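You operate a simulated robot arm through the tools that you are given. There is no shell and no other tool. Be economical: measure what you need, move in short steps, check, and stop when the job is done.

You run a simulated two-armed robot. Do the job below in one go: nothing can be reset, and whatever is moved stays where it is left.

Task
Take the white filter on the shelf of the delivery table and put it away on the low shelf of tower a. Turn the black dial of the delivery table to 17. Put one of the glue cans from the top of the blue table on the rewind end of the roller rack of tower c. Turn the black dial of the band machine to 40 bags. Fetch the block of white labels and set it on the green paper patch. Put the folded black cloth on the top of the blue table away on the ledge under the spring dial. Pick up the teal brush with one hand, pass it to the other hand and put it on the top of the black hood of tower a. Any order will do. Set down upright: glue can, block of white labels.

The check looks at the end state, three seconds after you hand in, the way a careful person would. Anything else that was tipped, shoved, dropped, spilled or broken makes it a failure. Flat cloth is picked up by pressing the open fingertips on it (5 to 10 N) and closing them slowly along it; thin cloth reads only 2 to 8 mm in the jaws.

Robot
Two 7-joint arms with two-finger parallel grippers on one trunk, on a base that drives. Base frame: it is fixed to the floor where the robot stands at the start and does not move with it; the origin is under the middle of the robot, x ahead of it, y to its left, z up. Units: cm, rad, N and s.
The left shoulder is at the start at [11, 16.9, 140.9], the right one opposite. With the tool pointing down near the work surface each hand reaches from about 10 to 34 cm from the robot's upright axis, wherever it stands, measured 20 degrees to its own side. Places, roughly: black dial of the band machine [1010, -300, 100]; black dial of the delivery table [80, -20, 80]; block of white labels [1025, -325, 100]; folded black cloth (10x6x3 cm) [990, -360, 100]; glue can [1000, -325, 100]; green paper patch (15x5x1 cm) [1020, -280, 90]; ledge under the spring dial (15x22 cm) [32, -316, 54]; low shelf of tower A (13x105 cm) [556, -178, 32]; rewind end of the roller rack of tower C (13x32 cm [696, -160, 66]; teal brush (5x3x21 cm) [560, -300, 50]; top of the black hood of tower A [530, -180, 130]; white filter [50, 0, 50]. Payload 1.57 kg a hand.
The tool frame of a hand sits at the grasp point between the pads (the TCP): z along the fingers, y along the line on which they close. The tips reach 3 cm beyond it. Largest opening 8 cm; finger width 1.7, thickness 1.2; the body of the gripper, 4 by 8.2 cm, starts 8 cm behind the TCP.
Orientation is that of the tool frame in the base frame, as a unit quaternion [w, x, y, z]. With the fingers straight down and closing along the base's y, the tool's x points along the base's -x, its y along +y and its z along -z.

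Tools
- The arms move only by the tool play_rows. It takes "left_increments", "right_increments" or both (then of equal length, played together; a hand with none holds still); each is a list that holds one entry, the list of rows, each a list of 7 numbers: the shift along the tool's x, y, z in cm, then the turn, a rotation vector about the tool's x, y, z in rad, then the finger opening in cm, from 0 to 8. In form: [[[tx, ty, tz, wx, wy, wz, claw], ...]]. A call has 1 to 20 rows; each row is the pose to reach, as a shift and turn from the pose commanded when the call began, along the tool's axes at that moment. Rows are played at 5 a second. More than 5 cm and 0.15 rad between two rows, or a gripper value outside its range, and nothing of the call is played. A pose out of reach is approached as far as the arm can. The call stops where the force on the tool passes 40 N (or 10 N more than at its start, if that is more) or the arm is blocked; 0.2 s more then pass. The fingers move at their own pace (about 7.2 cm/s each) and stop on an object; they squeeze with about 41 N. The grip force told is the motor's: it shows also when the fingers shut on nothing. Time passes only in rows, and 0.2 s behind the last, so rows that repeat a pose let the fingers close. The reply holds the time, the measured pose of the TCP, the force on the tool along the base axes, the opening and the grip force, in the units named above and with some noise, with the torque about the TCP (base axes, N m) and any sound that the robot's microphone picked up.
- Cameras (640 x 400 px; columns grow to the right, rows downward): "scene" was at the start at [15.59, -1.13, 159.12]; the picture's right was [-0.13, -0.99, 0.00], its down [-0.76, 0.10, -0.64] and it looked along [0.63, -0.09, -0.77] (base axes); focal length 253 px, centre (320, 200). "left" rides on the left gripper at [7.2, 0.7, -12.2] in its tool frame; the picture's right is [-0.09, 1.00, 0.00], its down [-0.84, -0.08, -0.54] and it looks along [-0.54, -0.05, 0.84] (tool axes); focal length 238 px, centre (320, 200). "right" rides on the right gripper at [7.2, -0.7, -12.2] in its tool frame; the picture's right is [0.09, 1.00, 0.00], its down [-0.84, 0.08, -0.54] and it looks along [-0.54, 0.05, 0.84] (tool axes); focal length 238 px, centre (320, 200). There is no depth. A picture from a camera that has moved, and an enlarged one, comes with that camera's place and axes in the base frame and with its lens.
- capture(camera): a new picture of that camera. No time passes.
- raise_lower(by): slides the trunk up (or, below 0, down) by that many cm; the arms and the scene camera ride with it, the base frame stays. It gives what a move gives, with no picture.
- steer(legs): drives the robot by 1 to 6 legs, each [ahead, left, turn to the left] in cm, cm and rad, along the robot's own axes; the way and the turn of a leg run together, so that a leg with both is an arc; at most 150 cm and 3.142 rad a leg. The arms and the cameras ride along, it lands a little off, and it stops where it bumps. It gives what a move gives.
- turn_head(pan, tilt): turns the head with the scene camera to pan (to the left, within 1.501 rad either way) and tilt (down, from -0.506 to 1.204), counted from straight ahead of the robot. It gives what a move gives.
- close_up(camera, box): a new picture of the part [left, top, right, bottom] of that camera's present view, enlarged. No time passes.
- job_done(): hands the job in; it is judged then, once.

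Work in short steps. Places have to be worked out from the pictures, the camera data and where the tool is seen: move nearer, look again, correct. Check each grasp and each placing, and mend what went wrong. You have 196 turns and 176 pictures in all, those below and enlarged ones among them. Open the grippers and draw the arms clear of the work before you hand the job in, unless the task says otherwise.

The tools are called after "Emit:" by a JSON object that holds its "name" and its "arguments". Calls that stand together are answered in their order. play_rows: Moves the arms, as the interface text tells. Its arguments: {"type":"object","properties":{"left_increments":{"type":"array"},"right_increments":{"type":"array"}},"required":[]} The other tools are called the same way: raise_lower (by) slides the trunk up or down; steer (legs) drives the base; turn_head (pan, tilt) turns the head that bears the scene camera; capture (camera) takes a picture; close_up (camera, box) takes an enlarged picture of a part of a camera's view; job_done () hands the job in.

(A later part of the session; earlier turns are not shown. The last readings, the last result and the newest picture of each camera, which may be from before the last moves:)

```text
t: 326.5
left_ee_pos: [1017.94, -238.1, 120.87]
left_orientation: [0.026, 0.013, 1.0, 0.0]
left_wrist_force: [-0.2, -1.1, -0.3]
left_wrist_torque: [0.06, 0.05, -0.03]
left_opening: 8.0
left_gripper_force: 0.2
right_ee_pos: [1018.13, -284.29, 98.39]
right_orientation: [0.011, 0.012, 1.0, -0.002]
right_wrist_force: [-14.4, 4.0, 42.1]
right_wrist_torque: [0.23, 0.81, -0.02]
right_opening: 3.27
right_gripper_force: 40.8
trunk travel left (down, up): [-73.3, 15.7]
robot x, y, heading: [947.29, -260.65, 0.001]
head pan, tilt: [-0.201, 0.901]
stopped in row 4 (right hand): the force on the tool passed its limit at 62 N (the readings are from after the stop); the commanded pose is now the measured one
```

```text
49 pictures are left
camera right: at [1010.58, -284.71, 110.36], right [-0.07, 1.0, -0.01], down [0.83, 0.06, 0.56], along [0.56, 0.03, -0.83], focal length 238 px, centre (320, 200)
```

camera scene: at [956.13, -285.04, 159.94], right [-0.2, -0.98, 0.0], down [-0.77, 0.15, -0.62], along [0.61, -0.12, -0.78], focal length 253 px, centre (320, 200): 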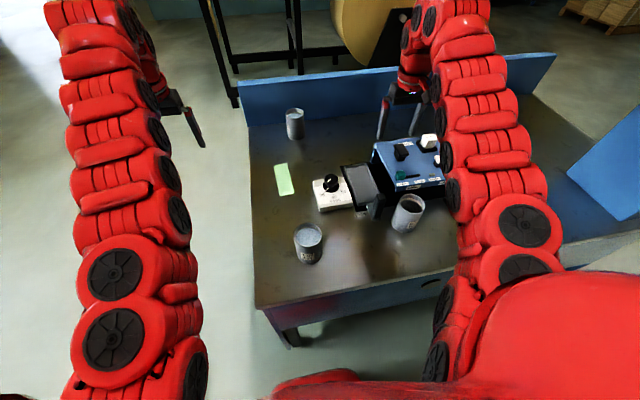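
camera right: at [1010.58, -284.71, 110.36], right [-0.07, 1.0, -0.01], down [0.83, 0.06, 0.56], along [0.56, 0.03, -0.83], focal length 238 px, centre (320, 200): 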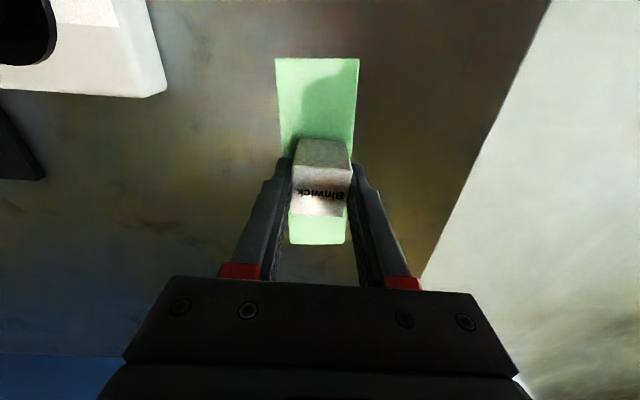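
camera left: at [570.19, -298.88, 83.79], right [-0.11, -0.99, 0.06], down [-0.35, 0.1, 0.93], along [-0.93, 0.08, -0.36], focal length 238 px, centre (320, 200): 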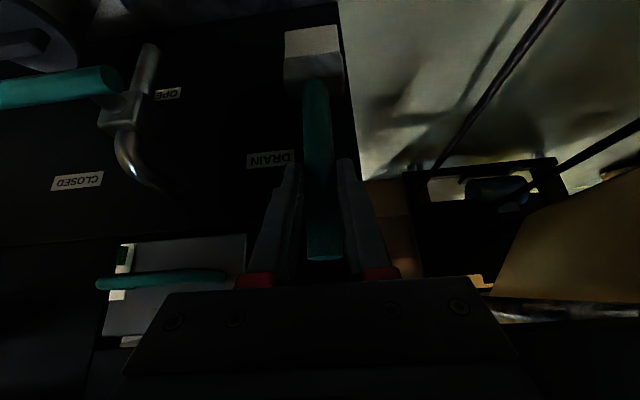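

Contact at z≈98.4, block standing on the patch. I relieve the load by 0.4 cm and open.

Emit:
{"name": "play_rows", "arguments": {"right_increments": [[[0, 0, -0.3, 0, 0, 0, 2], [0, 0, -0.4, 0, 0, 0, 2], [0, 0, -0.4, 0, 0, 0, 3.6], [0, 0, -0.4, 0, 0, 0, 5], [0, 0, -0.4, 0, 0, 0, 6], [0, 0, -3, 0, 0, 0, 6], [0, 0, -7, 0, 0, 0, 6], [0, 0, -11, 0, 0, 0, 6], [0, 0, -15, 0, 0, 0, 6], [0, 0, -18, 0, 0, 0, 6]]]}}

Emit:
{"name": "capture", "arguments": {"camera": "right"}}

```text
t: 328.7
left_ee_pos: [1018.4, -238.14, 120.52]
left_orientation: [0.025, 0.012, 1.0, 0.001]
left_wrist_force: [-0.8, 0.3, -0.4]
left_wrist_torque: [-0.02, 0.02, 0.01]
left_opening: 7.99
left_gripper_force: 0.2
right_ee_pos: [1018.16, -284.61, 115.63]
right_orientation: [0.007, 0.013, 1.0, -0.002]
right_wrist_force: [0.3, 0.6, 0.3]
right_wrist_torque: [0.0, 0.0, -0.03]
right_opening: 6.01
right_gripper_force: 0.0
trunk travel left (down, up): [-73.3, 15.7]
robot x, y, heading: [947.19, -260.56, 0.008]
head pan, tilt: [-0.201, 0.901]
```

```text
48 pictures are left
camera right: at [1010.6, -284.99, 127.71], right [-0.07, 1.0, 0.0], down [0.83, 0.06, 0.55], along [0.55, 0.03, -0.83], focal length 238 px, centre (320, 200)
```

right: 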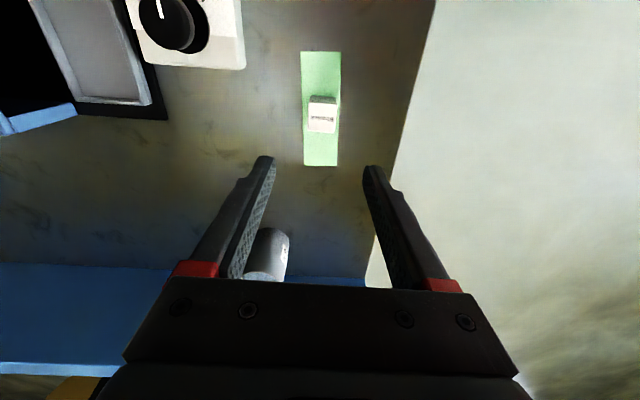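

The label block stands on the green patch. Next the cloth near (990, -360): I back off 15 cm and strafe right 75 cm with hands high.

Emit:
{"name": "steer", "arguments": {"legs": [[-15, 0, 0], [0, -75, 0]]}}

Emit:
{"name": "capture", "arguments": {"camera": "right"}}

Emit:
{"name": "turn_head", "arguments": {"pan": 0, "tilt": 0.85}}

Emit:
{"name": "capture", "arguments": {"camera": "scene"}}

```text
t: 333.8
left_ee_pos: [1003.82, -313.79, 120.59]
left_orientation: [0.025, 0.019, 1.0, 0.001]
left_wrist_force: [-0.4, -0.7, 0.4]
left_wrist_torque: [0.02, -0.02, -0.02]
left_opening: 8.03
left_gripper_force: 0.1
right_ee_pos: [1002.95, -360.24, 115.57]
right_orientation: [0.007, 0.019, 1.0, -0.002]
right_wrist_force: [0.1, -0.2, 0.6]
right_wrist_torque: [-0.01, 0.03, 0.01]
right_opening: 6.01
right_gripper_force: 0.1
trunk travel left (down, up): [-73.3, 15.7]
robot x, y, heading: [932.32, -335.48, -0.009]
head pan, tilt: [-0.201, 0.901]
```

```text
47 pictures are left
camera right: at [995.49, -360.51, 127.69], right [-0.05, 1.0, 0.0], down [0.83, 0.05, 0.55], along [0.55, 0.03, -0.83], focal length 238 px, centre (320, 200)
```

right: 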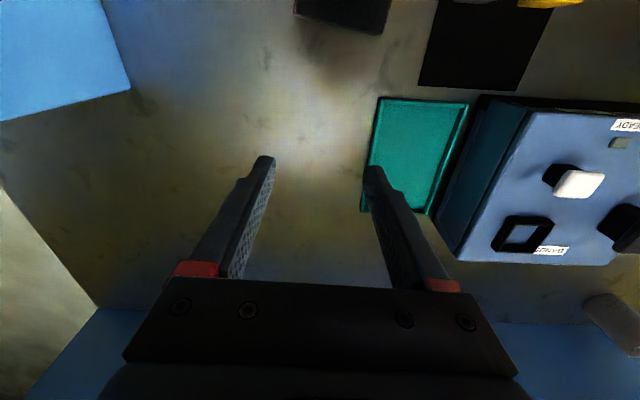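

```text
t: 334.5
left_ee_pos: [1003.91, -313.85, 120.61]
left_orientation: [0.025, 0.017, 1.0, 0.001]
left_wrist_force: [0.2, 1.0, 0.2]
left_wrist_torque: [0.0, 0.02, -0.04]
left_opening: 7.99
left_gripper_force: 0.1
right_ee_pos: [1002.97, -360.18, 115.51]
right_orientation: [0.007, 0.019, 1.0, -0.002]
right_wrist_force: [0.0, -0.3, -0.8]
right_wrist_torque: [0.02, 0.01, 0.01]
right_opening: 6.0
right_gripper_force: 0.1
trunk travel left (down, up): [-73.3, 15.7]
robot x, y, heading: [932.03, -335.32, -0.011]
head pan, tilt: [0.0, 0.85]
```

```text
46 pictures are left
camera scene: at [948.19, -335.7, 160.33], right [-0.01, -1.0, 0.0], down [-0.75, 0.01, -0.66], along [0.66, -0.01, -0.75], focal length 253 px, centre (320, 200)
```

scene: 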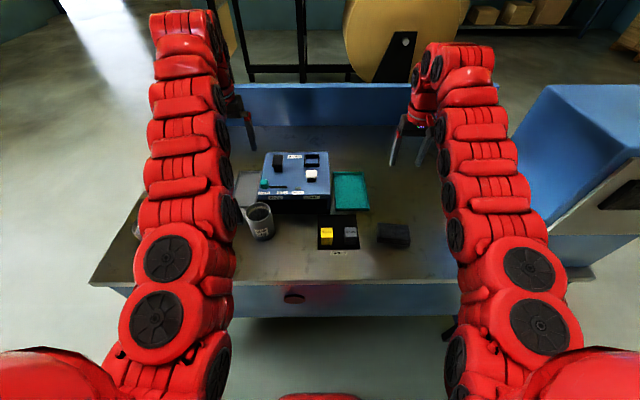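

The cloth is at about (994, -360). I move above it turning the right hand +1.55 rad so the fingers can straddle its 6 cm side.

Emit:
{"name": "play_rows", "arguments": {"right_increments": [[[1, 0, 0, 0, 0, 0.14, 7], [2, 0, 0, 0, 0, 0.28, 8], [3, 0, 0, 0, 0, 0.42, 8], [4, 0, 0, 0, 0, 0.56, 8], [5, 0, 0, 0, 0, 0.7, 8], [6, 0, 1, 0, 0, 0.84, 8], [7, 0, 2, 0, 0, 0.98, 8], [8, 0, 4, 0, 0, 1.12, 8], [9, 0, 6, 0, 0, 1.26, 8], [9, 0, 8, 0, 0, 1.4, 8], [9, 0, 8, 0, 0, 1.53, 8], [9, 0, 8, 0, 0, 1.53, 8]]]}}

Emit:
{"name": "capture", "arguments": {"camera": "right"}}

```text
t: 337.1
left_ee_pos: [1003.68, -313.62, 120.65]
left_orientation: [0.026, 0.018, 0.999, 0.001]
left_wrist_force: [-1.2, 0.3, 0.7]
left_wrist_torque: [-0.02, -0.02, 0.0]
left_opening: 8.02
left_gripper_force: 0.1
right_ee_pos: [995.55, -364.47, 104.47]
right_orientation: [0.008, 0.707, 0.707, 0.003]
right_wrist_force: [-0.2, 1.1, 0.8]
right_wrist_torque: [-0.04, 0.0, -0.03]
right_opening: 7.98
right_gripper_force: 0.0
right hand out of reach, approached as far as the arm can: row 8, 9, 10, 11, 12
trunk travel left (down, up): [-73.3, 15.7]
robot x, y, heading: [932.54, -335.46, -0.01]
head pan, tilt: [0.0, 0.85]
```

```text
45 pictures are left
camera right: at [994.65, -357.23, 116.59], right [1.0, 0.09, 0.02], down [0.07, -0.83, 0.55], along [0.06, -0.54, -0.84], focal length 238 px, centre (320, 200)
```

right: 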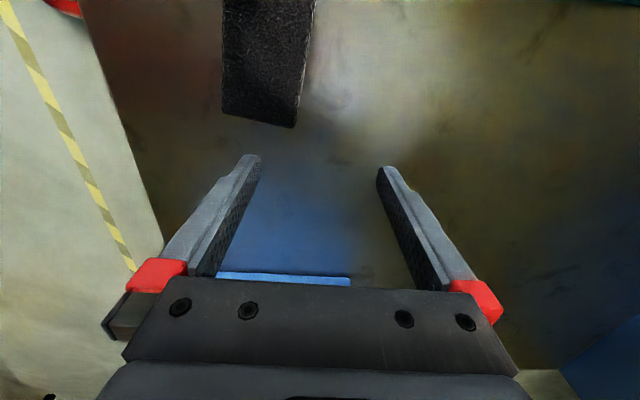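

Cloth centre ≈(990.3, -358.8), aligned with x/y. I shift over it and lower to z≈97 first.

Emit:
{"name": "play_rows", "arguments": {"right_increments": [[[1.5, -1.3, 0, 0, 0, 0, 8], [3, -2.6, 0, 0, 0, 0, 8], [4.5, -4, 0, 0, 0, 0, 8], [5.7, -5.2, 0, 0, 0, 0, 8], [5.7, -5.2, 3, 0, 0, 0, 8], [5.7, -5.2, 6, 0, 0, 0, 8], [5.7, -5.2, 7.5, 0, 0, 0, 8], [5.7, -5.2, 7.5, 0, 0, 0, 8]]]}}

Emit:
{"name": "capture", "arguments": {"camera": "right"}}

```text
t: 338.9
left_ee_pos: [1003.96, -313.76, 120.58]
left_orientation: [0.026, 0.018, 1.0, 0.0]
left_wrist_force: [0.7, 1.2, -0.5]
left_wrist_torque: [-0.02, 0.02, -0.04]
left_opening: 8.0
left_gripper_force: 0.0
right_ee_pos: [995.57, -364.72, 100.63]
right_orientation: [0.012, 0.703, 0.711, 0.007]
right_wrist_force: [-0.1, 0.0, -0.3]
right_wrist_torque: [-0.03, 0.01, 0.03]
right_opening: 7.98
right_gripper_force: 0.0
right hand out of reach, approached as far as the arm can: row 1, 2, 3, 4, 5, 6, 7, 8
trunk travel left (down, up): [-73.3, 15.7]
robot x, y, heading: [932.16, -335.4, -0.005]
head pan, tilt: [0.0, 0.85]
```

```text
44 pictures are left
camera right: at [994.41, -357.48, 112.81], right [0.99, 0.1, 0.03], down [0.07, -0.83, 0.55], along [0.08, -0.54, -0.84], focal length 238 px, centre (320, 200)
```

right: 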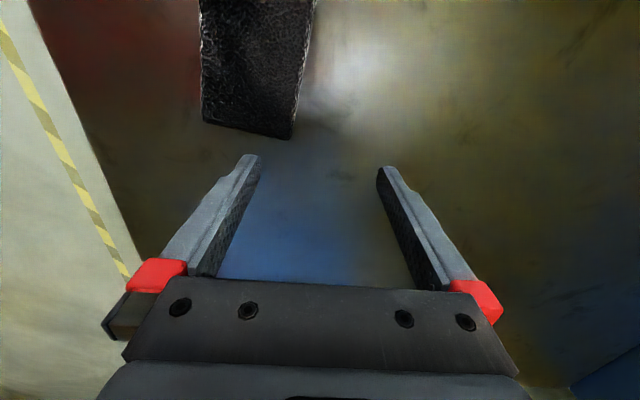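

The arm cannot come nearer, so I shift the base by (−5.3, +5.8) instead.

Emit:
{"name": "steer", "arguments": {"legs": [[-5.3, 5.8, 0.005]]}}

Emit:
{"name": "capture", "arguments": {"camera": "right"}}

```text
t: 339.9
left_ee_pos: [998.61, -307.88, 120.59]
left_orientation: [0.025, 0.016, 1.0, 0.0]
left_wrist_force: [-0.3, 0.1, -0.5]
left_wrist_torque: [-0.03, 0.0, 0.01]
left_opening: 7.99
left_gripper_force: 0.1
right_ee_pos: [990.56, -358.81, 100.7]
right_orientation: [0.011, 0.702, 0.712, 0.008]
right_wrist_force: [0.5, 0.2, 0.0]
right_wrist_torque: [0.01, -0.02, 0.01]
right_opening: 7.97
right_gripper_force: 0.0
trunk travel left (down, up): [-73.3, 15.7]
robot x, y, heading: [927.21, -329.32, -0.01]
head pan, tilt: [0.0, 0.85]
```

```text
43 pictures are left
camera right: at [989.33, -351.56, 112.82], right [0.99, 0.11, 0.03], down [0.07, -0.83, 0.55], along [0.08, -0.54, -0.84], focal length 238 px, centre (320, 200)
```

right: 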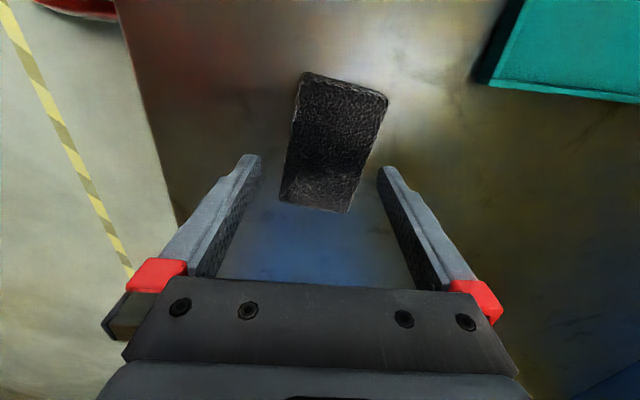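

Cloth centre (991.4, -359.3), slightly skewed (~8°), fits within 8 cm. I descend to tips just above the table and close slowly.

Emit:
{"name": "play_rows", "arguments": {"right_increments": [[[-0.3, 0.6, 2, 0, 0, 0.05, 8], [-0.5, 0.8, 4, 0, 0, 0.1, 8], [-0.5, 0.8, 5.5, 0, 0, 0.1, 8], [-0.5, 0.8, 6.8, 0, 0, 0.1, 8], [-0.5, 0.8, 6.8, 0, 0, 0.1, 7], [-0.5, 0.8, 6.8, 0, 0, 0.1, 6], [-0.5, 0.8, 6.8, 0, 0, 0.1, 5], [-0.5, 0.8, 6.8, 0, 0, 0.1, 4], [-0.5, 0.8, 6.8, 0, 0, 0.1, 3], [-0.5, 0.8, 6.8, 0, 0, 0.1, 2], [-0.5, 0.8, 6.8, 0, 0, 0.1, 1], [-0.5, 0.8, 6.8, 0, 0, 0.1, 0]]]}}

Emit:
{"name": "capture", "arguments": {"camera": "right"}}

```text
t: 340.6
left_ee_pos: [998.42, -307.67, 120.64]
left_orientation: [0.025, 0.017, 1.0, 0.0]
left_wrist_force: [-0.2, -1.6, 0.3]
left_wrist_torque: [0.0, -0.01, 0.01]
left_opening: 8.0
left_gripper_force: 0.0
right_ee_pos: [991.28, -359.4, 97.5]
right_orientation: [0.014, 0.734, 0.679, 0.009]
right_wrist_force: [-0.3, 0.8, -0.5]
right_wrist_torque: [-0.03, -0.01, 0.02]
right_opening: 7.99
right_gripper_force: 0.0
trunk travel left (down, up): [-73.3, 15.7]
robot x, y, heading: [927.39, -329.91, -0.009]
head pan, tilt: [0.0, 0.85]
stopped in row 3 (right hand): the force on the tool passed its limit at 62 N (the readings are from after the stop); the commanded pose is now the measured one
```

```text
42 pictures are left
camera right: at [990.57, -351.96, 109.48], right [1.0, 0.01, 0.03], down [-0.01, -0.84, 0.55], along [0.03, -0.55, -0.84], focal length 238 px, centre (320, 200)
```

right: 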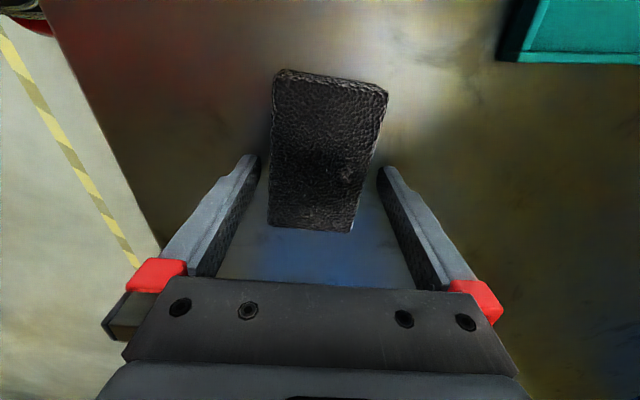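

The tips met the table (top ≈ z 93). I lower 1.2 cm so they hover just above it, and close slowly.

Emit:
{"name": "play_rows", "arguments": {"right_increments": [[[0, 0, 0.6, 0, 0, 0, 8], [0, 0, 1.1, 0, 0, 0, 8], [0, 0, 1.1, 0, 0, 0, 7], [0, 0, 1.1, 0, 0, 0, 6], [0, 0, 1.1, 0, 0, 0, 5], [0, 0, 1.1, 0, 0, 0, 4], [0, 0, 1.1, 0, 0, 0, 3], [0, 0, 1.1, 0, 0, 0, 2], [0, 0, 1.1, 0, 0, 0, 1], [0, 0, 1.1, 0, 0, 0, 1]]]}}

Emit:
{"name": "capture", "arguments": {"camera": "right"}}

```text
t: 341.0
left_ee_pos: [998.32, -307.72, 120.84]
left_orientation: [0.025, 0.017, 1.0, 0.001]
left_wrist_force: [0.2, 0.6, -0.9]
left_wrist_torque: [0.0, 0.01, -0.02]
left_opening: 8.02
left_gripper_force: 0.1
right_ee_pos: [991.23, -359.4, 97.12]
right_orientation: [0.017, 0.735, 0.678, 0.011]
right_wrist_force: [-11.4, 3.9, 40.5]
right_wrist_torque: [0.43, 2.32, -0.12]
right_opening: 8.0
right_gripper_force: 0.1
trunk travel left (down, up): [-73.3, 15.7]
robot x, y, heading: [927.21, -329.96, -0.011]
head pan, tilt: [0.0, 0.85]
stopped in row 2 (right hand): the force on the tool passed its limit at 45 N (the readings are from after the stop); the commanded pose is now the measured one
```

```text
41 pictures are left
camera right: at [990.57, -352.01, 109.27], right [1.0, 0.01, 0.04], down [-0.01, -0.83, 0.55], along [0.04, -0.55, -0.83], focal length 238 px, centre (320, 200)
```

right: 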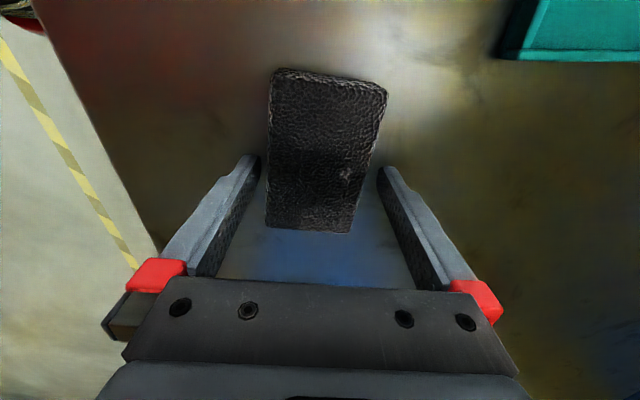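

Contact at z≈97.1 (table ≈94). I lift 0.4 cm and close slowly.

Emit:
{"name": "play_rows", "arguments": {"right_increments": [[[0, 0, -0.4, 0, 0, 0, 8], [0, 0, -0.4, 0, 0, 0, 7], [0, 0, -0.4, 0, 0, 0, 6], [0, 0, -0.4, 0, 0, 0, 5], [0, 0, -0.4, 0, 0, 0, 4], [0, 0, -0.4, 0, 0, 0, 3], [0, 0, -0.4, 0, 0, 0, 2], [0, 0, -0.4, 0, 0, 0, 1], [0, 0, -0.4, 0, 0, 0, 1]]]}}

Emit:
{"name": "capture", "arguments": {"camera": "right"}}

```text
t: 343.0
left_ee_pos: [998.65, -308.02, 120.67]
left_orientation: [0.025, 0.017, 1.0, 0.0]
left_wrist_force: [-0.4, 0.3, 0.4]
left_wrist_torque: [-0.02, -0.02, -0.02]
left_opening: 8.03
left_gripper_force: 0.0
right_ee_pos: [991.38, -359.67, 97.07]
right_orientation: [0.017, 0.735, 0.678, 0.011]
right_wrist_force: [0.8, -2.7, 6.4]
right_wrist_torque: [-0.11, 0.22, 0.05]
right_opening: 5.92
right_gripper_force: 41.4
trunk travel left (down, up): [-73.3, 15.7]
robot x, y, heading: [927.23, -329.3, -0.001]
head pan, tilt: [0.0, 0.85]
```

```text
40 pictures are left
camera right: at [990.74, -352.26, 109.29], right [1.0, 0.01, 0.04], down [-0.01, -0.84, 0.55], along [0.04, -0.55, -0.83], focal length 238 px, centre (320, 200)
```

right: 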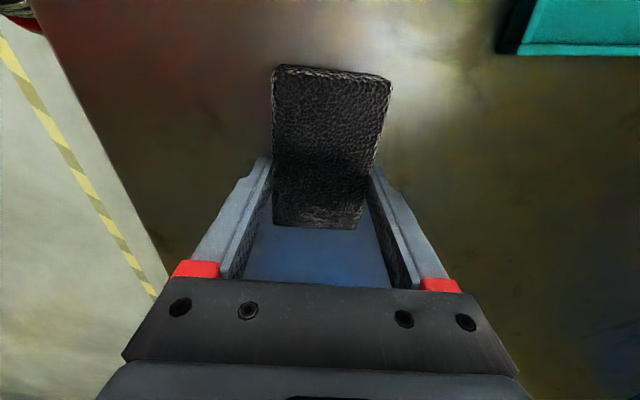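

Gripped at 5.9 cm. Lift slowly 8 cm and check.

Emit:
{"name": "play_rows", "arguments": {"right_increments": [[[0, 0, -1, 0, 0, 0, 1], [0, 0, -2.5, 0, 0, 0, 1], [0, 0, -5, 0, 0, 0, 1], [0, 0, -8, 0, 0, 0, 1], [0, 0, -8, 0, 0, 0, 1]]]}}

Emit:
{"name": "capture", "arguments": {"camera": "right"}}

```text
t: 344.2
left_ee_pos: [998.79, -307.95, 120.58]
left_orientation: [0.024, 0.016, 1.0, 0.001]
left_wrist_force: [0.0, 0.1, 0.2]
left_wrist_torque: [0.0, -0.03, -0.01]
left_opening: 7.97
left_gripper_force: 0.0
right_ee_pos: [991.18, -359.48, 105.23]
right_orientation: [0.015, 0.735, 0.678, 0.012]
right_wrist_force: [-0.3, -0.8, -0.8]
right_wrist_torque: [0.01, -0.02, 0.0]
right_opening: 5.92
right_gripper_force: 40.8
trunk travel left (down, up): [-73.3, 15.7]
robot x, y, heading: [927.62, -329.37, -0.004]
head pan, tilt: [0.0, 0.85]
```

```text
39 pictures are left
camera right: at [990.5, -352.15, 117.28], right [1.0, 0.01, 0.04], down [-0.01, -0.84, 0.55], along [0.04, -0.55, -0.83], focal length 238 px, centre (320, 200)
```

right: 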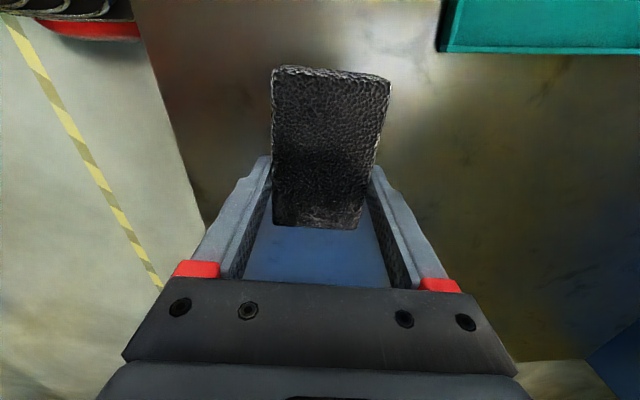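

The cloth is held. Now the glue can with the left hand: I look with the left camera.

Emit:
{"name": "capture", "arguments": {"camera": "left"}}

```text
38 pictures are left
camera left: at [991.03, -306.89, 132.3], right [0.13, 0.99, 0.01], down [0.81, -0.11, 0.58], along [0.58, -0.07, -0.81], focal length 238 px, centre (320, 200)
```

left: 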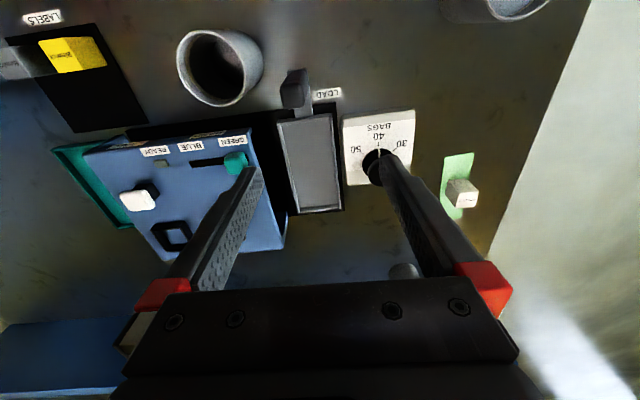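

The can G307 is front-left. I raise the trunk 6 cm and shift the base back 8 and left 19 to bring the left hand over it.

Emit:
{"name": "raise_lower", "arguments": {"by": 6}}

Emit:
{"name": "steer", "arguments": {"legs": [[-8, 19, 0]]}}

Emit:
{"name": "capture", "arguments": {"camera": "left"}}

```text
t: 345.2
left_ee_pos: [998.72, -307.93, 126.56]
left_orientation: [0.025, 0.018, 1.0, 0.001]
left_wrist_force: [-0.5, 0.3, 0.2]
left_wrist_torque: [-0.02, -0.01, -0.01]
left_opening: 7.98
left_gripper_force: 0.0
right_ee_pos: [991.11, -359.47, 111.12]
right_orientation: [0.015, 0.734, 0.678, 0.01]
right_wrist_force: [0.4, -0.2, -0.5]
right_wrist_torque: [-0.02, 0.02, -0.01]
right_opening: 5.89
right_gripper_force: 41.3
trunk travel left (down, up): [-79.3, 9.7]
robot x, y, heading: [927.37, -329.8, -0.011]
head pan, tilt: [0.0, 0.85]
```

```text
t: 346.9
left_ee_pos: [990.92, -288.93, 126.58]
left_orientation: [0.024, 0.017, 1.0, 0.001]
left_wrist_force: [-0.6, -0.9, -0.4]
left_wrist_torque: [0.03, 0.02, -0.03]
left_opening: 8.02
left_gripper_force: 0.0
right_ee_pos: [983.32, -340.46, 111.21]
right_orientation: [0.016, 0.735, 0.678, 0.01]
right_wrist_force: [0.2, 0.2, -1.0]
right_wrist_torque: [-0.02, -0.01, 0.01]
right_opening: 5.88
right_gripper_force: 41.1
trunk travel left (down, up): [-79.3, 9.7]
robot x, y, heading: [919.24, -310.33, -0.009]
head pan, tilt: [0.0, 0.85]
```

```text
37 pictures are left
camera left: at [983.15, -287.89, 138.33], right [0.13, 0.99, 0.01], down [0.81, -0.11, 0.58], along [0.58, -0.07, -0.81], focal length 238 px, centre (320, 200)
```

left: 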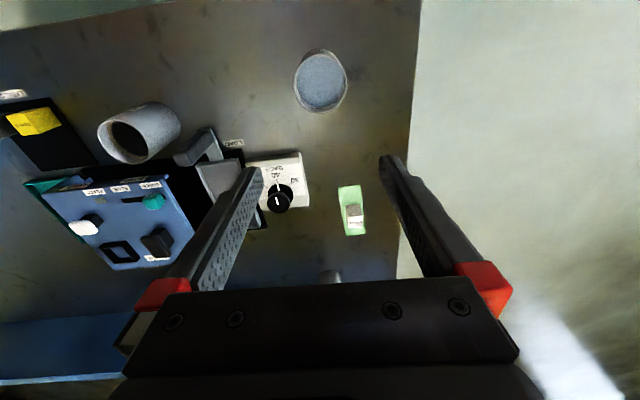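

Can top centre ≈(988.6, -288.4), diameter ~7.1 cm, so it fits in 8 cm. I centre the left hand, straighten its slight tilt, and lower to z≈112 for a final check.

Emit:
{"name": "play_rows", "arguments": {"left_increments": [[[0.8, 0.2, 2, 0, 0.02, -0.015, 8], [1.6, 0.4, 5, 0, 0.035, -0.025, 8], [2.3, 0.5, 9, 0.002, 0.048, -0.034, 8], [2.3, 0.5, 13, 0.002, 0.048, -0.034, 8], [2.3, 0.5, 14.5, 0.002, 0.048, -0.034, 8], [2.3, 0.5, 14.5, 0.002, 0.048, -0.034, 8]]]}}

Emit:
{"name": "capture", "arguments": {"camera": "left"}}

```text
t: 348.3
left_ee_pos: [989.46, -288.23, 112.07]
left_orientation: [0.001, 0.001, 1.0, 0.0]
left_wrist_force: [-0.2, 0.2, -0.4]
left_wrist_torque: [0.02, 0.01, -0.02]
left_opening: 7.99
left_gripper_force: 0.1
right_ee_pos: [983.18, -340.43, 111.22]
right_orientation: [0.016, 0.735, 0.678, 0.01]
right_wrist_force: [0.0, 0.7, -0.9]
right_wrist_torque: [0.0, -0.01, -0.03]
right_opening: 5.89
right_gripper_force: 41.1
trunk travel left (down, up): [-79.3, 9.7]
robot x, y, heading: [919.38, -310.65, -0.005]
head pan, tilt: [0.0, 0.85]
```

```text
36 pictures are left
camera left: at [982.3, -287.41, 124.17], right [0.09, 1.0, 0.0], down [0.84, -0.08, 0.54], along [0.54, -0.05, -0.84], focal length 238 px, centre (320, 200)
```

left: 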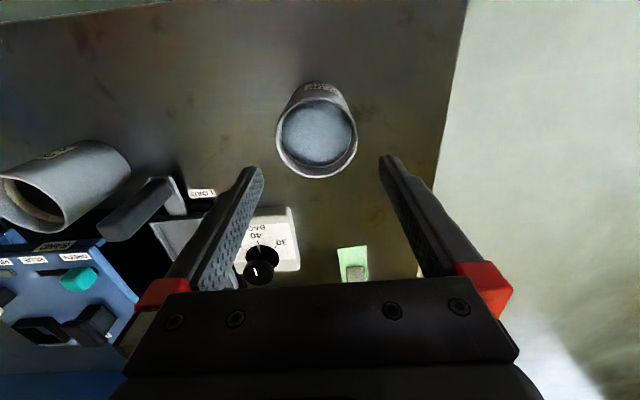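

Well centred (can ≈6.9 cm wide). I shift −0.9 in x, descend to z≈100 and close.

Emit:
{"name": "play_rows", "arguments": {"left_increments": [[[0.6, 0, 2.5, 0, 0, 0, 8], [0.9, 0, 5, 0, 0, 0, 8], [0.9, 0, 7.5, 0, 0, 0, 8], [0.9, 0, 10, 0, 0, 0, 8], [0.9, 0, 12, 0, 0, 0, 8], [0.9, 0, 12, 0, 0, 0, 7], [0.9, 0, 12, 0, 0, 0, 6], [0.9, 0, 12, 0, 0, 0, 5], [0.9, 0, 12, 0, 0, 0, 5]]]}}

Emit:
{"name": "capture", "arguments": {"camera": "left"}}

```text
t: 350.3
left_ee_pos: [988.41, -288.22, 99.86]
left_orientation: [0.001, 0.0, 1.0, 0.0]
left_wrist_force: [0.7, -1.3, -0.2]
left_wrist_torque: [0.02, 0.03, 0.01]
left_opening: 6.79
left_gripper_force: 40.6
right_ee_pos: [983.33, -340.35, 111.09]
right_orientation: [0.016, 0.734, 0.679, 0.01]
right_wrist_force: [0.2, 0.2, -0.5]
right_wrist_torque: [-0.03, 0.04, 0.0]
right_opening: 5.87
right_gripper_force: 40.9
trunk travel left (down, up): [-79.3, 9.7]
robot x, y, heading: [919.27, -310.69, -0.003]
head pan, tilt: [0.0, 0.85]
```

```text
35 pictures are left
camera left: at [981.2, -287.4, 112.05], right [0.09, 1.0, 0.0], down [0.84, -0.08, 0.54], along [0.54, -0.05, -0.84], focal length 238 px, centre (320, 200)
```

left: 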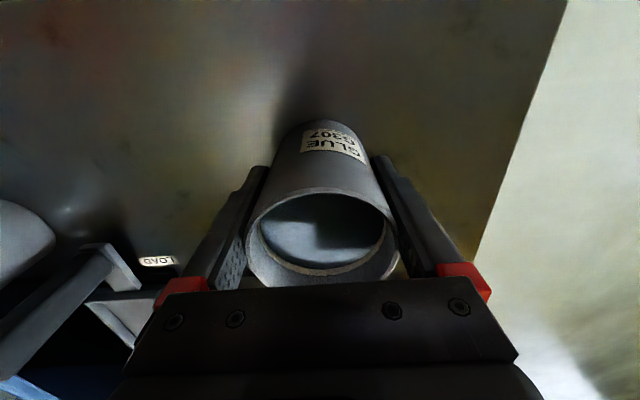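

Gripped at 6.8 cm. I lift it 12 cm and check the load.

Emit:
{"name": "play_rows", "arguments": {"left_increments": [[[0, 0, -1.5, 0, 0, 0, 5], [0, 0, -4, 0, 0, 0, 5], [0, 0, -7, 0, 0, 0, 5], [0, 0, -10, 0, 0, 0, 5], [0, 0, -12, 0, 0, 0, 5], [0, 0, -12, 0, 0, 0, 5]]]}}

Emit:
{"name": "steer", "arguments": {"legs": [[-35, 0, 0]]}}

Emit:
{"name": "capture", "arguments": {"camera": "scene"}}

```text
t: 351.7
left_ee_pos: [988.18, -288.35, 111.9]
left_orientation: [-0.001, 0.001, 1.0, -0.001]
left_wrist_force: [0.6, 0.6, -3.3]
left_wrist_torque: [-0.03, 0.05, 0.0]
left_opening: 6.82
left_gripper_force: 41.1
right_ee_pos: [983.29, -340.39, 111.12]
right_orientation: [0.015, 0.735, 0.678, 0.009]
right_wrist_force: [0.3, 0.1, -0.6]
right_wrist_torque: [0.0, 0.01, 0.02]
right_opening: 5.91
right_gripper_force: 40.8
trunk travel left (down, up): [-79.3, 9.7]
robot x, y, heading: [919.19, -310.48, -0.007]
head pan, tilt: [0.0, 0.85]
```

```text
t: 353.9
left_ee_pos: [953.25, -288.37, 112.01]
left_orientation: [0.0, 0.002, 1.0, 0.0]
left_wrist_force: [-0.3, -0.5, -3.5]
left_wrist_torque: [0.01, 0.05, -0.02]
left_opening: 6.8
left_gripper_force: 40.8
right_ee_pos: [948.13, -340.41, 111.06]
right_orientation: [0.016, 0.736, 0.676, 0.009]
right_wrist_force: [-0.3, 0.6, -0.7]
right_wrist_torque: [0.01, 0.02, 0.01]
right_opening: 5.9
right_gripper_force: 40.7
trunk travel left (down, up): [-79.3, 9.7]
robot x, y, heading: [884.61, -309.92, -0.01]
head pan, tilt: [0.0, 0.85]
```

```text
34 pictures are left
camera scene: at [900.23, -310.51, 166.31], right [-0.01, -1.0, 0.0], down [-0.75, 0.01, -0.66], along [0.66, -0.01, -0.75], focal length 253 px, centre (320, 200)
```

scene: 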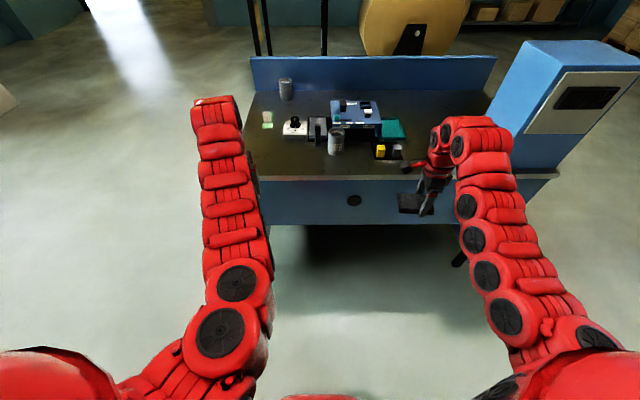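

Both items are held. I drive back: strafe to the aisle, reverse to x≈600, all while facing +x.

Emit:
{"name": "steer", "arguments": {"legs": [[0, 150, 0.005], [0, 150, 0.005], [0, 26, 0], [-145, 0, 0], [-139, 0, 0]]}}

Emit:
{"name": "turn_head", "arguments": {"pan": -0.9, "tilt": 0.5}}

Emit:
{"name": "capture", "arguments": {"camera": "scene"}}

```text
t: 383.3
left_ee_pos: [669.13, 36.08, 111.86]
left_orientation: [0.0, -0.01, 1.0, 0.0]
left_wrist_force: [0.6, -0.5, -3.4]
left_wrist_torque: [0.01, -0.01, 0.01]
left_opening: 6.79
left_gripper_force: 40.9
right_ee_pos: [665.3, -15.97, 111.17]
right_orientation: [0.015, 0.728, 0.686, 0.01]
right_wrist_force: [-0.1, -0.2, -0.1]
right_wrist_torque: [-0.03, 0.0, 0.0]
right_opening: 5.86
right_gripper_force: 41.6
trunk travel left (down, up): [-79.3, 9.7]
robot x, y, heading: [600.44, 12.63, 0.015]
head pan, tilt: [0.0, 0.85]
```

```text
t: 384.5
left_ee_pos: [669.11, 36.18, 112.05]
left_orientation: [0.001, -0.01, 1.0, -0.001]
left_wrist_force: [0.8, 0.6, -3.8]
left_wrist_torque: [0.02, 0.07, 0.03]
left_opening: 6.8
left_gripper_force: 40.9
right_ee_pos: [665.31, -15.94, 111.19]
right_orientation: [0.016, 0.728, 0.686, 0.01]
right_wrist_force: [0.1, -0.2, -1.3]
right_wrist_torque: [-0.02, 0.0, -0.01]
right_opening: 5.89
right_gripper_force: 41.3
trunk travel left (down, up): [-79.3, 9.7]
robot x, y, heading: [600.4, 12.73, 0.017]
head pan, tilt: [-0.901, 0.499]
```

```text
33 pictures are left
camera scene: at [614.61, 5.46, 169.32], right [-0.77, -0.63, 0.0], down [-0.3, 0.37, -0.88], along [0.56, -0.68, -0.48], focal length 253 px, centre (320, 200)
```

scene: 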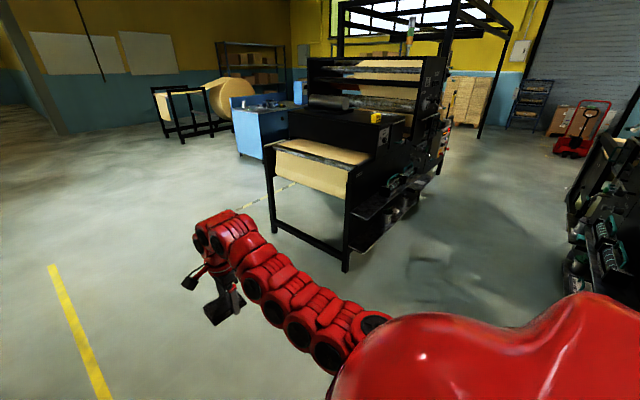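

Tower C's −x side is in view. Zoom on it to find the roller rack.

Emit:
{"name": "close_up", "arguments": {"camera": "scene", "box": [330, 120, 470, 270]}}

```text
2.67 times, centred on (400, 195) of scene
camera zoom: at [614.61, 5.46, 169.32], right [-0.77, -0.63, 0.0], down [-0.3, 0.37, -0.88], along [0.56, -0.68, -0.48], focal length 674 px, centre (107, 213)
```

zoom: 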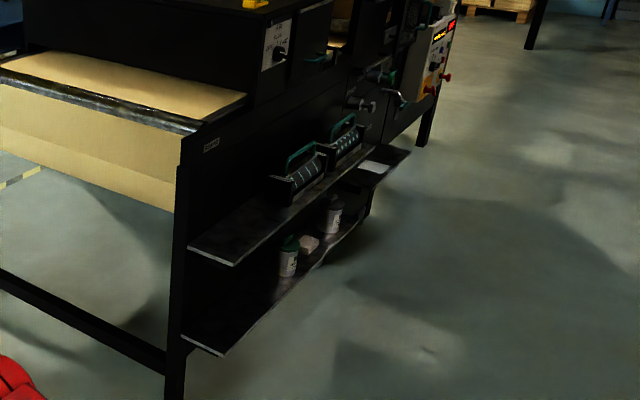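

The rack's free end is by the REWIND label, edge x≈689.5, y from ≈-141. To keep the right hand away from the rollers I turn the base −0.45 rad, and go to (608, -148).

Emit:
{"name": "steer", "arguments": {"legs": [[0, 0, -0.466], [38.4, -70.6, 0], [38.4, -70.6, 0]]}}

Emit:
{"name": "raise_lower", "arguments": {"by": -30}}

Emit:
{"name": "turn_head", "arguments": {"pan": 0.3, "tilt": 0.7}}

Emit:
{"name": "capture", "arguments": {"camera": "scene"}}

Emit:
{"name": "capture", "arguments": {"camera": "left"}}

```text
t: 394.1
left_ee_pos: [679.74, -159.8, 111.96]
left_orientation: [0.0, 0.225, 0.974, 0.0]
left_wrist_force: [1.0, -0.4, -3.8]
left_wrist_torque: [0.0, 0.01, 0.0]
left_opening: 6.81
left_gripper_force: 41.2
right_ee_pos: [652.59, -204.42, 111.19]
right_orientation: [0.017, 0.868, 0.496, 0.006]
right_wrist_force: [0.0, 0.1, -0.7]
right_wrist_torque: [0.04, -0.01, 0.0]
right_opening: 5.88
right_gripper_force: 41.2
trunk travel left (down, up): [-79.3, 9.7]
robot x, y, heading: [607.88, -149.63, -0.456]
head pan, tilt: [-0.901, 0.499]
```

```text
t: 397.1
left_ee_pos: [679.77, -159.71, 82.06]
left_orientation: [0.0, 0.225, 0.974, 0.0]
left_wrist_force: [-1.5, -0.1, -4.1]
left_wrist_torque: [0.0, 0.05, -0.04]
left_opening: 6.77
left_gripper_force: 40.8
right_ee_pos: [652.52, -204.36, 81.17]
right_orientation: [0.018, 0.869, 0.495, 0.007]
right_wrist_force: [0.0, 1.5, -0.3]
right_wrist_torque: [-0.01, 0.01, -0.02]
right_opening: 5.88
right_gripper_force: 40.9
trunk travel left (down, up): [-49.3, 39.7]
robot x, y, heading: [608.01, -149.67, -0.463]
head pan, tilt: [-0.901, 0.499]
```

```text
t: 398.5
left_ee_pos: [679.71, -159.72, 81.97]
left_orientation: [0.0, 0.225, 0.974, 0.0]
left_wrist_force: [0.6, 0.4, -3.5]
left_wrist_torque: [0.0, 0.04, 0.0]
left_opening: 6.83
left_gripper_force: 41.5
right_ee_pos: [652.42, -204.33, 81.14]
right_orientation: [0.017, 0.869, 0.495, 0.006]
right_wrist_force: [0.5, -0.4, -0.2]
right_wrist_torque: [-0.03, -0.02, 0.03]
right_opening: 5.91
right_gripper_force: 41.6
trunk travel left (down, up): [-49.3, 39.7]
robot x, y, heading: [607.79, -149.64, -0.46]
head pan, tilt: [0.3, 0.7]
```

```text
31 pictures are left
camera scene: at [623.7, -154.65, 137.55], right [-0.16, -0.99, 0.0], down [-0.64, 0.1, -0.76], along [0.75, -0.12, -0.64], focal length 253 px, centre (320, 200)
```

scene: 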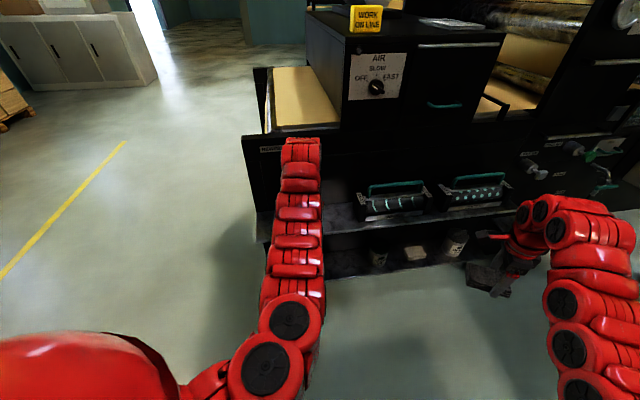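

```text
30 pictures are left
camera left: at [673.65, -155.86, 94.15], right [0.52, 0.85, 0.0], down [0.72, -0.44, 0.54], along [0.46, -0.28, -0.84], focal length 238 px, centre (320, 200)
```

left: 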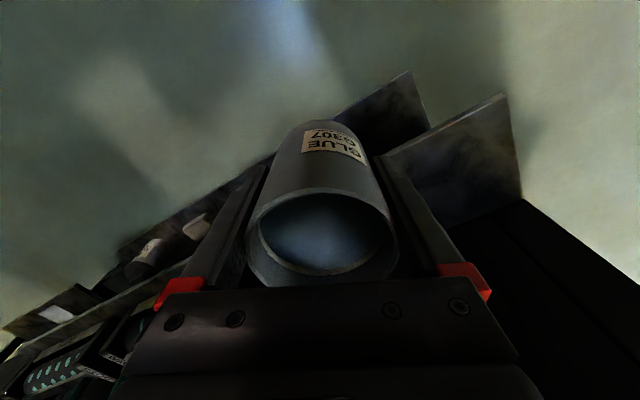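

Shelf end confirmed at y≈-141, edge x≈688.5, wall 703; rollers begin at y≈-181. I move the can +13.3 cm in x over the rack.

Emit:
{"name": "steer", "arguments": {"legs": [[11.9, 5.9, 0]]}}

Emit:
{"name": "capture", "arguments": {"camera": "left"}}

```text
t: 399.8
left_ee_pos: [692.94, -159.85, 82.0]
left_orientation: [0.0, 0.226, 0.974, -0.001]
left_wrist_force: [0.4, -1.1, -4.0]
left_wrist_torque: [0.02, 0.06, -0.01]
left_opening: 6.82
left_gripper_force: 40.8
right_ee_pos: [665.66, -204.42, 81.14]
right_orientation: [0.016, 0.869, 0.494, 0.006]
right_wrist_force: [0.2, 0.3, -0.5]
right_wrist_torque: [-0.03, 0.0, 0.02]
right_opening: 5.9
right_gripper_force: 41.3
trunk travel left (down, up): [-49.3, 39.7]
robot x, y, heading: [621.47, -149.7, -0.461]
head pan, tilt: [0.3, 0.7]
```

```text
29 pictures are left
camera left: at [686.91, -155.96, 94.09], right [0.52, 0.85, 0.0], down [0.72, -0.44, 0.54], along [0.46, -0.28, -0.84], focal length 238 px, centre (320, 200)
```

left: 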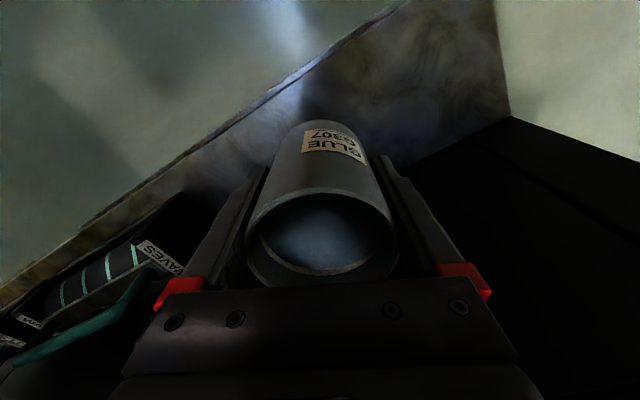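

The can is over the rack with ~1.7 cm to the edge. I lower 9 cm, then feel for contact.

Emit:
{"name": "play_rows", "arguments": {"left_increments": [[[0, 0, 3, 0, 0, 0, 5], [0, 0, 6, 0, 0, 0, 5], [0, 0, 8, 0, 0, 0, 5], [0, 0, 9, 0, 0, 0, 5], [0, 0, 9.5, 0, 0, 0, 5], [0, 0, 9.5, 0, 0, 0, 5]]]}}

```text
t: 401.2
left_ee_pos: [692.89, -160.03, 72.45]
left_orientation: [0.0, 0.226, 0.974, 0.0]
left_wrist_force: [-1.3, -0.1, -2.6]
left_wrist_torque: [-0.01, 0.01, -0.03]
left_opening: 6.79
left_gripper_force: 40.7
right_ee_pos: [665.49, -204.51, 81.19]
right_orientation: [0.018, 0.869, 0.495, 0.006]
right_wrist_force: [0.1, 0.9, -0.3]
right_wrist_torque: [-0.01, -0.04, 0.01]
right_opening: 5.88
right_gripper_force: 40.6
trunk travel left (down, up): [-49.3, 39.7]
robot x, y, heading: [621.21, -149.54, -0.464]
head pan, tilt: [0.3, 0.7]
```

No contact yet; continue in small 0.4 cm steps.

Emit:
{"name": "play_rows", "arguments": {"left_increments": [[[0, 0, 0.4, 0, 0, 0, 5], [0, 0, 0.8, 0, 0, 0, 5], [0, 0, 1.1, 0, 0, 0, 5], [0, 0, 1.1, 0, 0, 0, 5]]]}}

Emit:
{"name": "capture", "arguments": {"camera": "left"}}

```text
t: 402.2
left_ee_pos: [692.96, -159.94, 71.78]
left_orientation: [0.004, 0.227, 0.974, -0.002]
left_wrist_force: [5.0, -2.7, 31.1]
left_wrist_torque: [0.0, 0.02, 0.07]
left_opening: 6.85
left_gripper_force: 42.0
right_ee_pos: [665.36, -204.34, 81.32]
right_orientation: [0.018, 0.869, 0.494, 0.008]
right_wrist_force: [1.0, 0.9, -0.6]
right_wrist_torque: [-0.02, -0.02, 0.0]
right_opening: 5.87
right_gripper_force: 41.6
trunk travel left (down, up): [-49.3, 39.7]
robot x, y, heading: [621.26, -149.58, -0.46]
head pan, tilt: [0.3, 0.7]
```

```text
28 pictures are left
camera left: at [686.68, -156.05, 83.9], right [0.52, 0.85, 0.0], down [0.71, -0.44, 0.55], along [0.47, -0.29, -0.84], focal length 238 px, centre (320, 200)
```

left: 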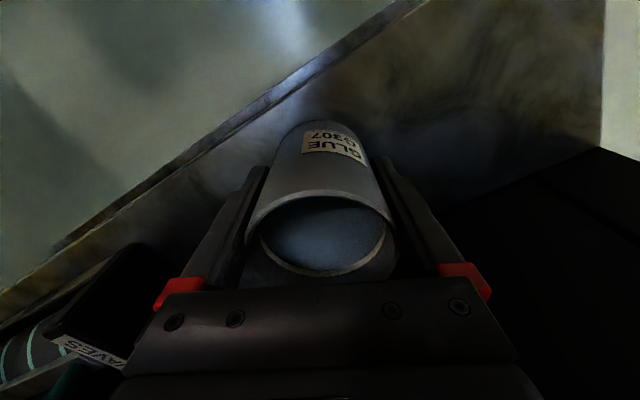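

The can stands on the rack (31 N). I ease 0.3 cm, open fully, and lift straight up.

Emit:
{"name": "play_rows", "arguments": {"left_increments": [[[0, 0, -0.4, 0, 0, 0, 5], [0, 0, -0.4, 0, 0, 0, 7.4], [0, 0, -0.4, 0, 0, 0, 8], [0, 0, -0.4, 0, 0, 0, 8], [0, 0, -2.5, 0, 0, 0, 8], [0, 0, -5, 0, 0, 0, 8], [0, 0, -8, 0, 0, 0, 8], [0, 0, -11, 0, 0, 0, 8], [0, 0, -14, 0, 0, 0, 8], [0, 0, -15, 0, 0, 0, 8]]]}}

Emit:
{"name": "capture", "arguments": {"camera": "left"}}

```text
t: 404.4
left_ee_pos: [692.87, -159.81, 86.41]
left_orientation: [-0.001, 0.227, 0.974, 0.0]
left_wrist_force: [-0.1, 0.6, -1.0]
left_wrist_torque: [0.01, 0.01, 0.01]
left_opening: 8.0
left_gripper_force: 0.0
right_ee_pos: [665.54, -204.39, 81.16]
right_orientation: [0.018, 0.869, 0.495, 0.006]
right_wrist_force: [0.6, -0.2, -0.9]
right_wrist_torque: [0.0, -0.02, -0.02]
right_opening: 5.87
right_gripper_force: 41.1
trunk travel left (down, up): [-49.3, 39.7]
robot x, y, heading: [621.52, -149.57, -0.464]
head pan, tilt: [0.3, 0.7]
```

```text
27 pictures are left
camera left: at [686.81, -155.88, 98.59], right [0.52, 0.85, 0.0], down [0.72, -0.44, 0.54], along [0.46, -0.28, -0.84], focal length 238 px, centre (320, 200)
```

left: 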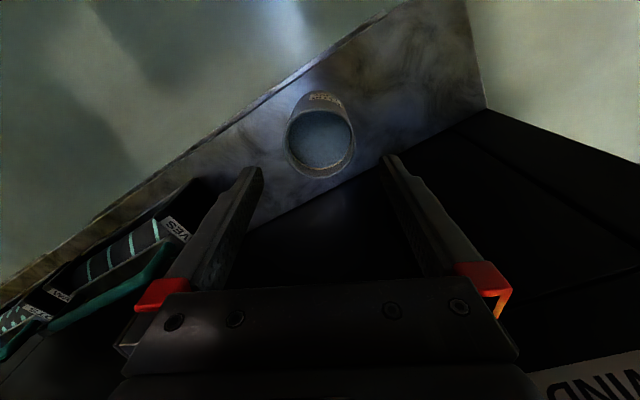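

The can stands upright on the rack end. Now to the ledge with the cloth: I back away from tower C, raise the trunk and return to the aisle.

Emit:
{"name": "steer", "arguments": {"legs": [[-13, -6.4, 0]]}}

Emit:
{"name": "raise_lower", "arguments": {"by": 39}}

Emit:
{"name": "steer", "arguments": {"legs": [[-36.6, 74, 0], [-36.6, 74, 0], [0, 0, 0.46], [-140, 0, 0], [-140, 0, 0], [-128, 0, 0]]}}

Emit:
{"name": "turn_head", "arguments": {"pan": 0, "tilt": 0.8}}

Emit:
{"name": "capture", "arguments": {"camera": "scene"}}

```text
t: 405.8
left_ee_pos: [678.39, -159.9, 86.64]
left_orientation: [0.001, 0.227, 0.974, 0.0]
left_wrist_force: [-1.7, 0.5, -0.2]
left_wrist_torque: [-0.01, -0.02, 0.05]
left_opening: 8.0
left_gripper_force: 0.1
right_ee_pos: [650.91, -204.65, 81.22]
right_orientation: [0.018, 0.869, 0.494, 0.007]
right_wrist_force: [0.8, -0.5, -0.9]
right_wrist_torque: [0.0, -0.05, 0.02]
right_opening: 5.87
right_gripper_force: 40.7
trunk travel left (down, up): [-49.3, 39.7]
robot x, y, heading: [606.75, -149.9, -0.459]
head pan, tilt: [0.3, 0.7]
```

```text
t: 409.5
left_ee_pos: [678.51, -159.92, 125.49]
left_orientation: [0.0, 0.226, 0.974, 0.0]
left_wrist_force: [-0.6, 0.5, 0.3]
left_wrist_torque: [-0.01, -0.03, 0.0]
left_opening: 8.0
left_gripper_force: 0.1
right_ee_pos: [651.05, -204.56, 120.18]
right_orientation: [0.017, 0.869, 0.495, 0.005]
right_wrist_force: [0.0, 0.3, -0.9]
right_wrist_torque: [-0.01, 0.0, 0.0]
right_opening: 5.88
right_gripper_force: 41.1
trunk travel left (down, up): [-88.3, 0.7]
robot x, y, heading: [606.8, -149.64, -0.465]
head pan, tilt: [0.3, 0.7]
```

```text
t: 438.4
left_ee_pos: [269.67, 37.64, 125.48]
left_orientation: [0.001, 0.006, 1.0, -0.001]
left_wrist_force: [0.0, 0.2, 0.4]
left_wrist_torque: [-0.02, 0.02, 0.03]
left_opening: 8.01
left_gripper_force: 0.0
right_ee_pos: [264.03, -14.49, 120.1]
right_orientation: [0.016, 0.739, 0.674, 0.01]
right_wrist_force: [0.2, 0.0, -0.5]
right_wrist_torque: [-0.04, 0.02, -0.03]
right_opening: 5.88
right_gripper_force: 40.9
trunk travel left (down, up): [-88.3, 0.7]
robot x, y, heading: [200.46, 16.12, -0.02]
head pan, tilt: [0.3, 0.7]
```

```text
t: 439.2
left_ee_pos: [269.48, 37.8, 125.51]
left_orientation: [0.0, 0.006, 1.0, -0.001]
left_wrist_force: [-0.3, 0.0, 0.5]
left_wrist_torque: [-0.03, 0.04, -0.04]
left_opening: 8.01
left_gripper_force: 0.1
right_ee_pos: [264.08, -14.4, 120.21]
right_orientation: [0.016, 0.739, 0.674, 0.009]
right_wrist_force: [-0.6, -0.2, -0.2]
right_wrist_torque: [-0.03, -0.01, -0.02]
right_opening: 5.89
right_gripper_force: 40.9
trunk travel left (down, up): [-88.3, 0.7]
robot x, y, heading: [200.37, 15.94, -0.019]
head pan, tilt: [0.0, 0.799]
```

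```text
26 pictures are left
camera scene: at [216.52, 15.78, 175.74], right [-0.02, -1.0, 0.0], down [-0.72, 0.01, -0.7], along [0.7, -0.01, -0.72], focal length 253 px, centre (320, 200)
```

scene: 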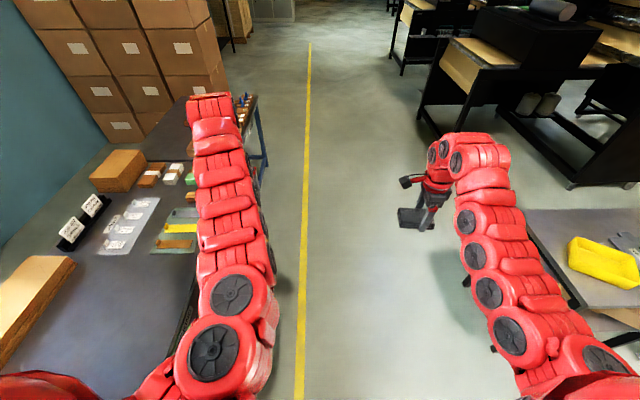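

I retrace the way through the gap backwards: turn to −0.66, reverse along the same line, then straighten and go back round the table corner.

Emit:
{"name": "steer", "arguments": {"legs": [[0, 0, -0.64], [-56.6, -4, 0], [-56.6, -4, 0], [0, 0, 0.66], [-68, -20, 0], [-70, -12, 0]]}}

Emit:
{"name": "turn_head", "arguments": {"pan": -1.3, "tilt": 0.5}}

Emit:
{"name": "capture", "arguments": {"camera": "scene"}}

```text
t: 455.7
left_ee_pos: [37.94, 71.35, 125.41]
left_orientation: [0.0, 0.007, 1.0, 0.0]
left_wrist_force: [0.6, 0.7, -0.1]
left_wrist_torque: [-0.02, 0.0, 0.0]
left_opening: 7.98
left_gripper_force: 0.0
right_ee_pos: [32.48, 19.31, 120.2]
right_orientation: [0.016, 0.738, 0.674, 0.01]
right_wrist_force: [-0.6, -0.2, -0.3]
right_wrist_torque: [-0.03, 0.04, -0.02]
right_opening: 5.89
right_gripper_force: 40.6
trunk travel left (down, up): [-88.3, 0.7]
robot x, y, heading: [-30.72, 49.83, -0.021]
head pan, tilt: [0.0, 0.799]
```

```text
t: 457.2
left_ee_pos: [37.88, 71.45, 125.5]
left_orientation: [0.0, 0.005, 1.0, -0.001]
left_wrist_force: [0.9, 0.3, -0.1]
left_wrist_torque: [-0.01, -0.01, 0.01]
left_opening: 8.0
left_gripper_force: 0.0
right_ee_pos: [32.42, 19.31, 120.03]
right_orientation: [0.016, 0.738, 0.674, 0.01]
right_wrist_force: [-0.7, -1.1, -0.7]
right_wrist_torque: [-0.01, -0.02, -0.02]
right_opening: 5.88
right_gripper_force: 40.8
trunk travel left (down, up): [-88.3, 0.7]
robot x, y, heading: [-31.4, 49.73, -0.016]
head pan, tilt: [-1.3, 0.499]
```

```text
25 pictures are left
camera scene: at [-20.81, 40.75, 178.33], right [-0.97, -0.25, 0.0], down [-0.12, 0.46, -0.88], along [0.22, -0.85, -0.48], focal length 253 px, centre (320, 200)
```

scene: 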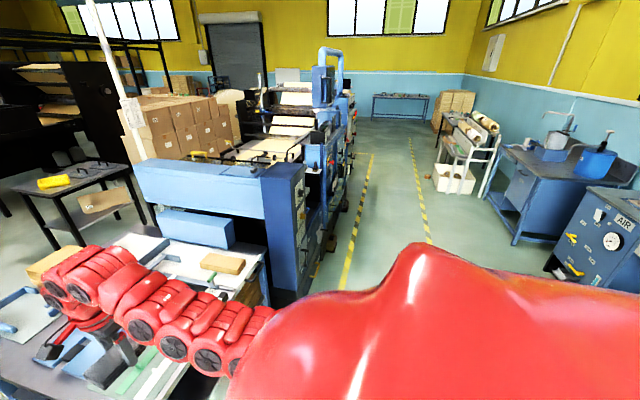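

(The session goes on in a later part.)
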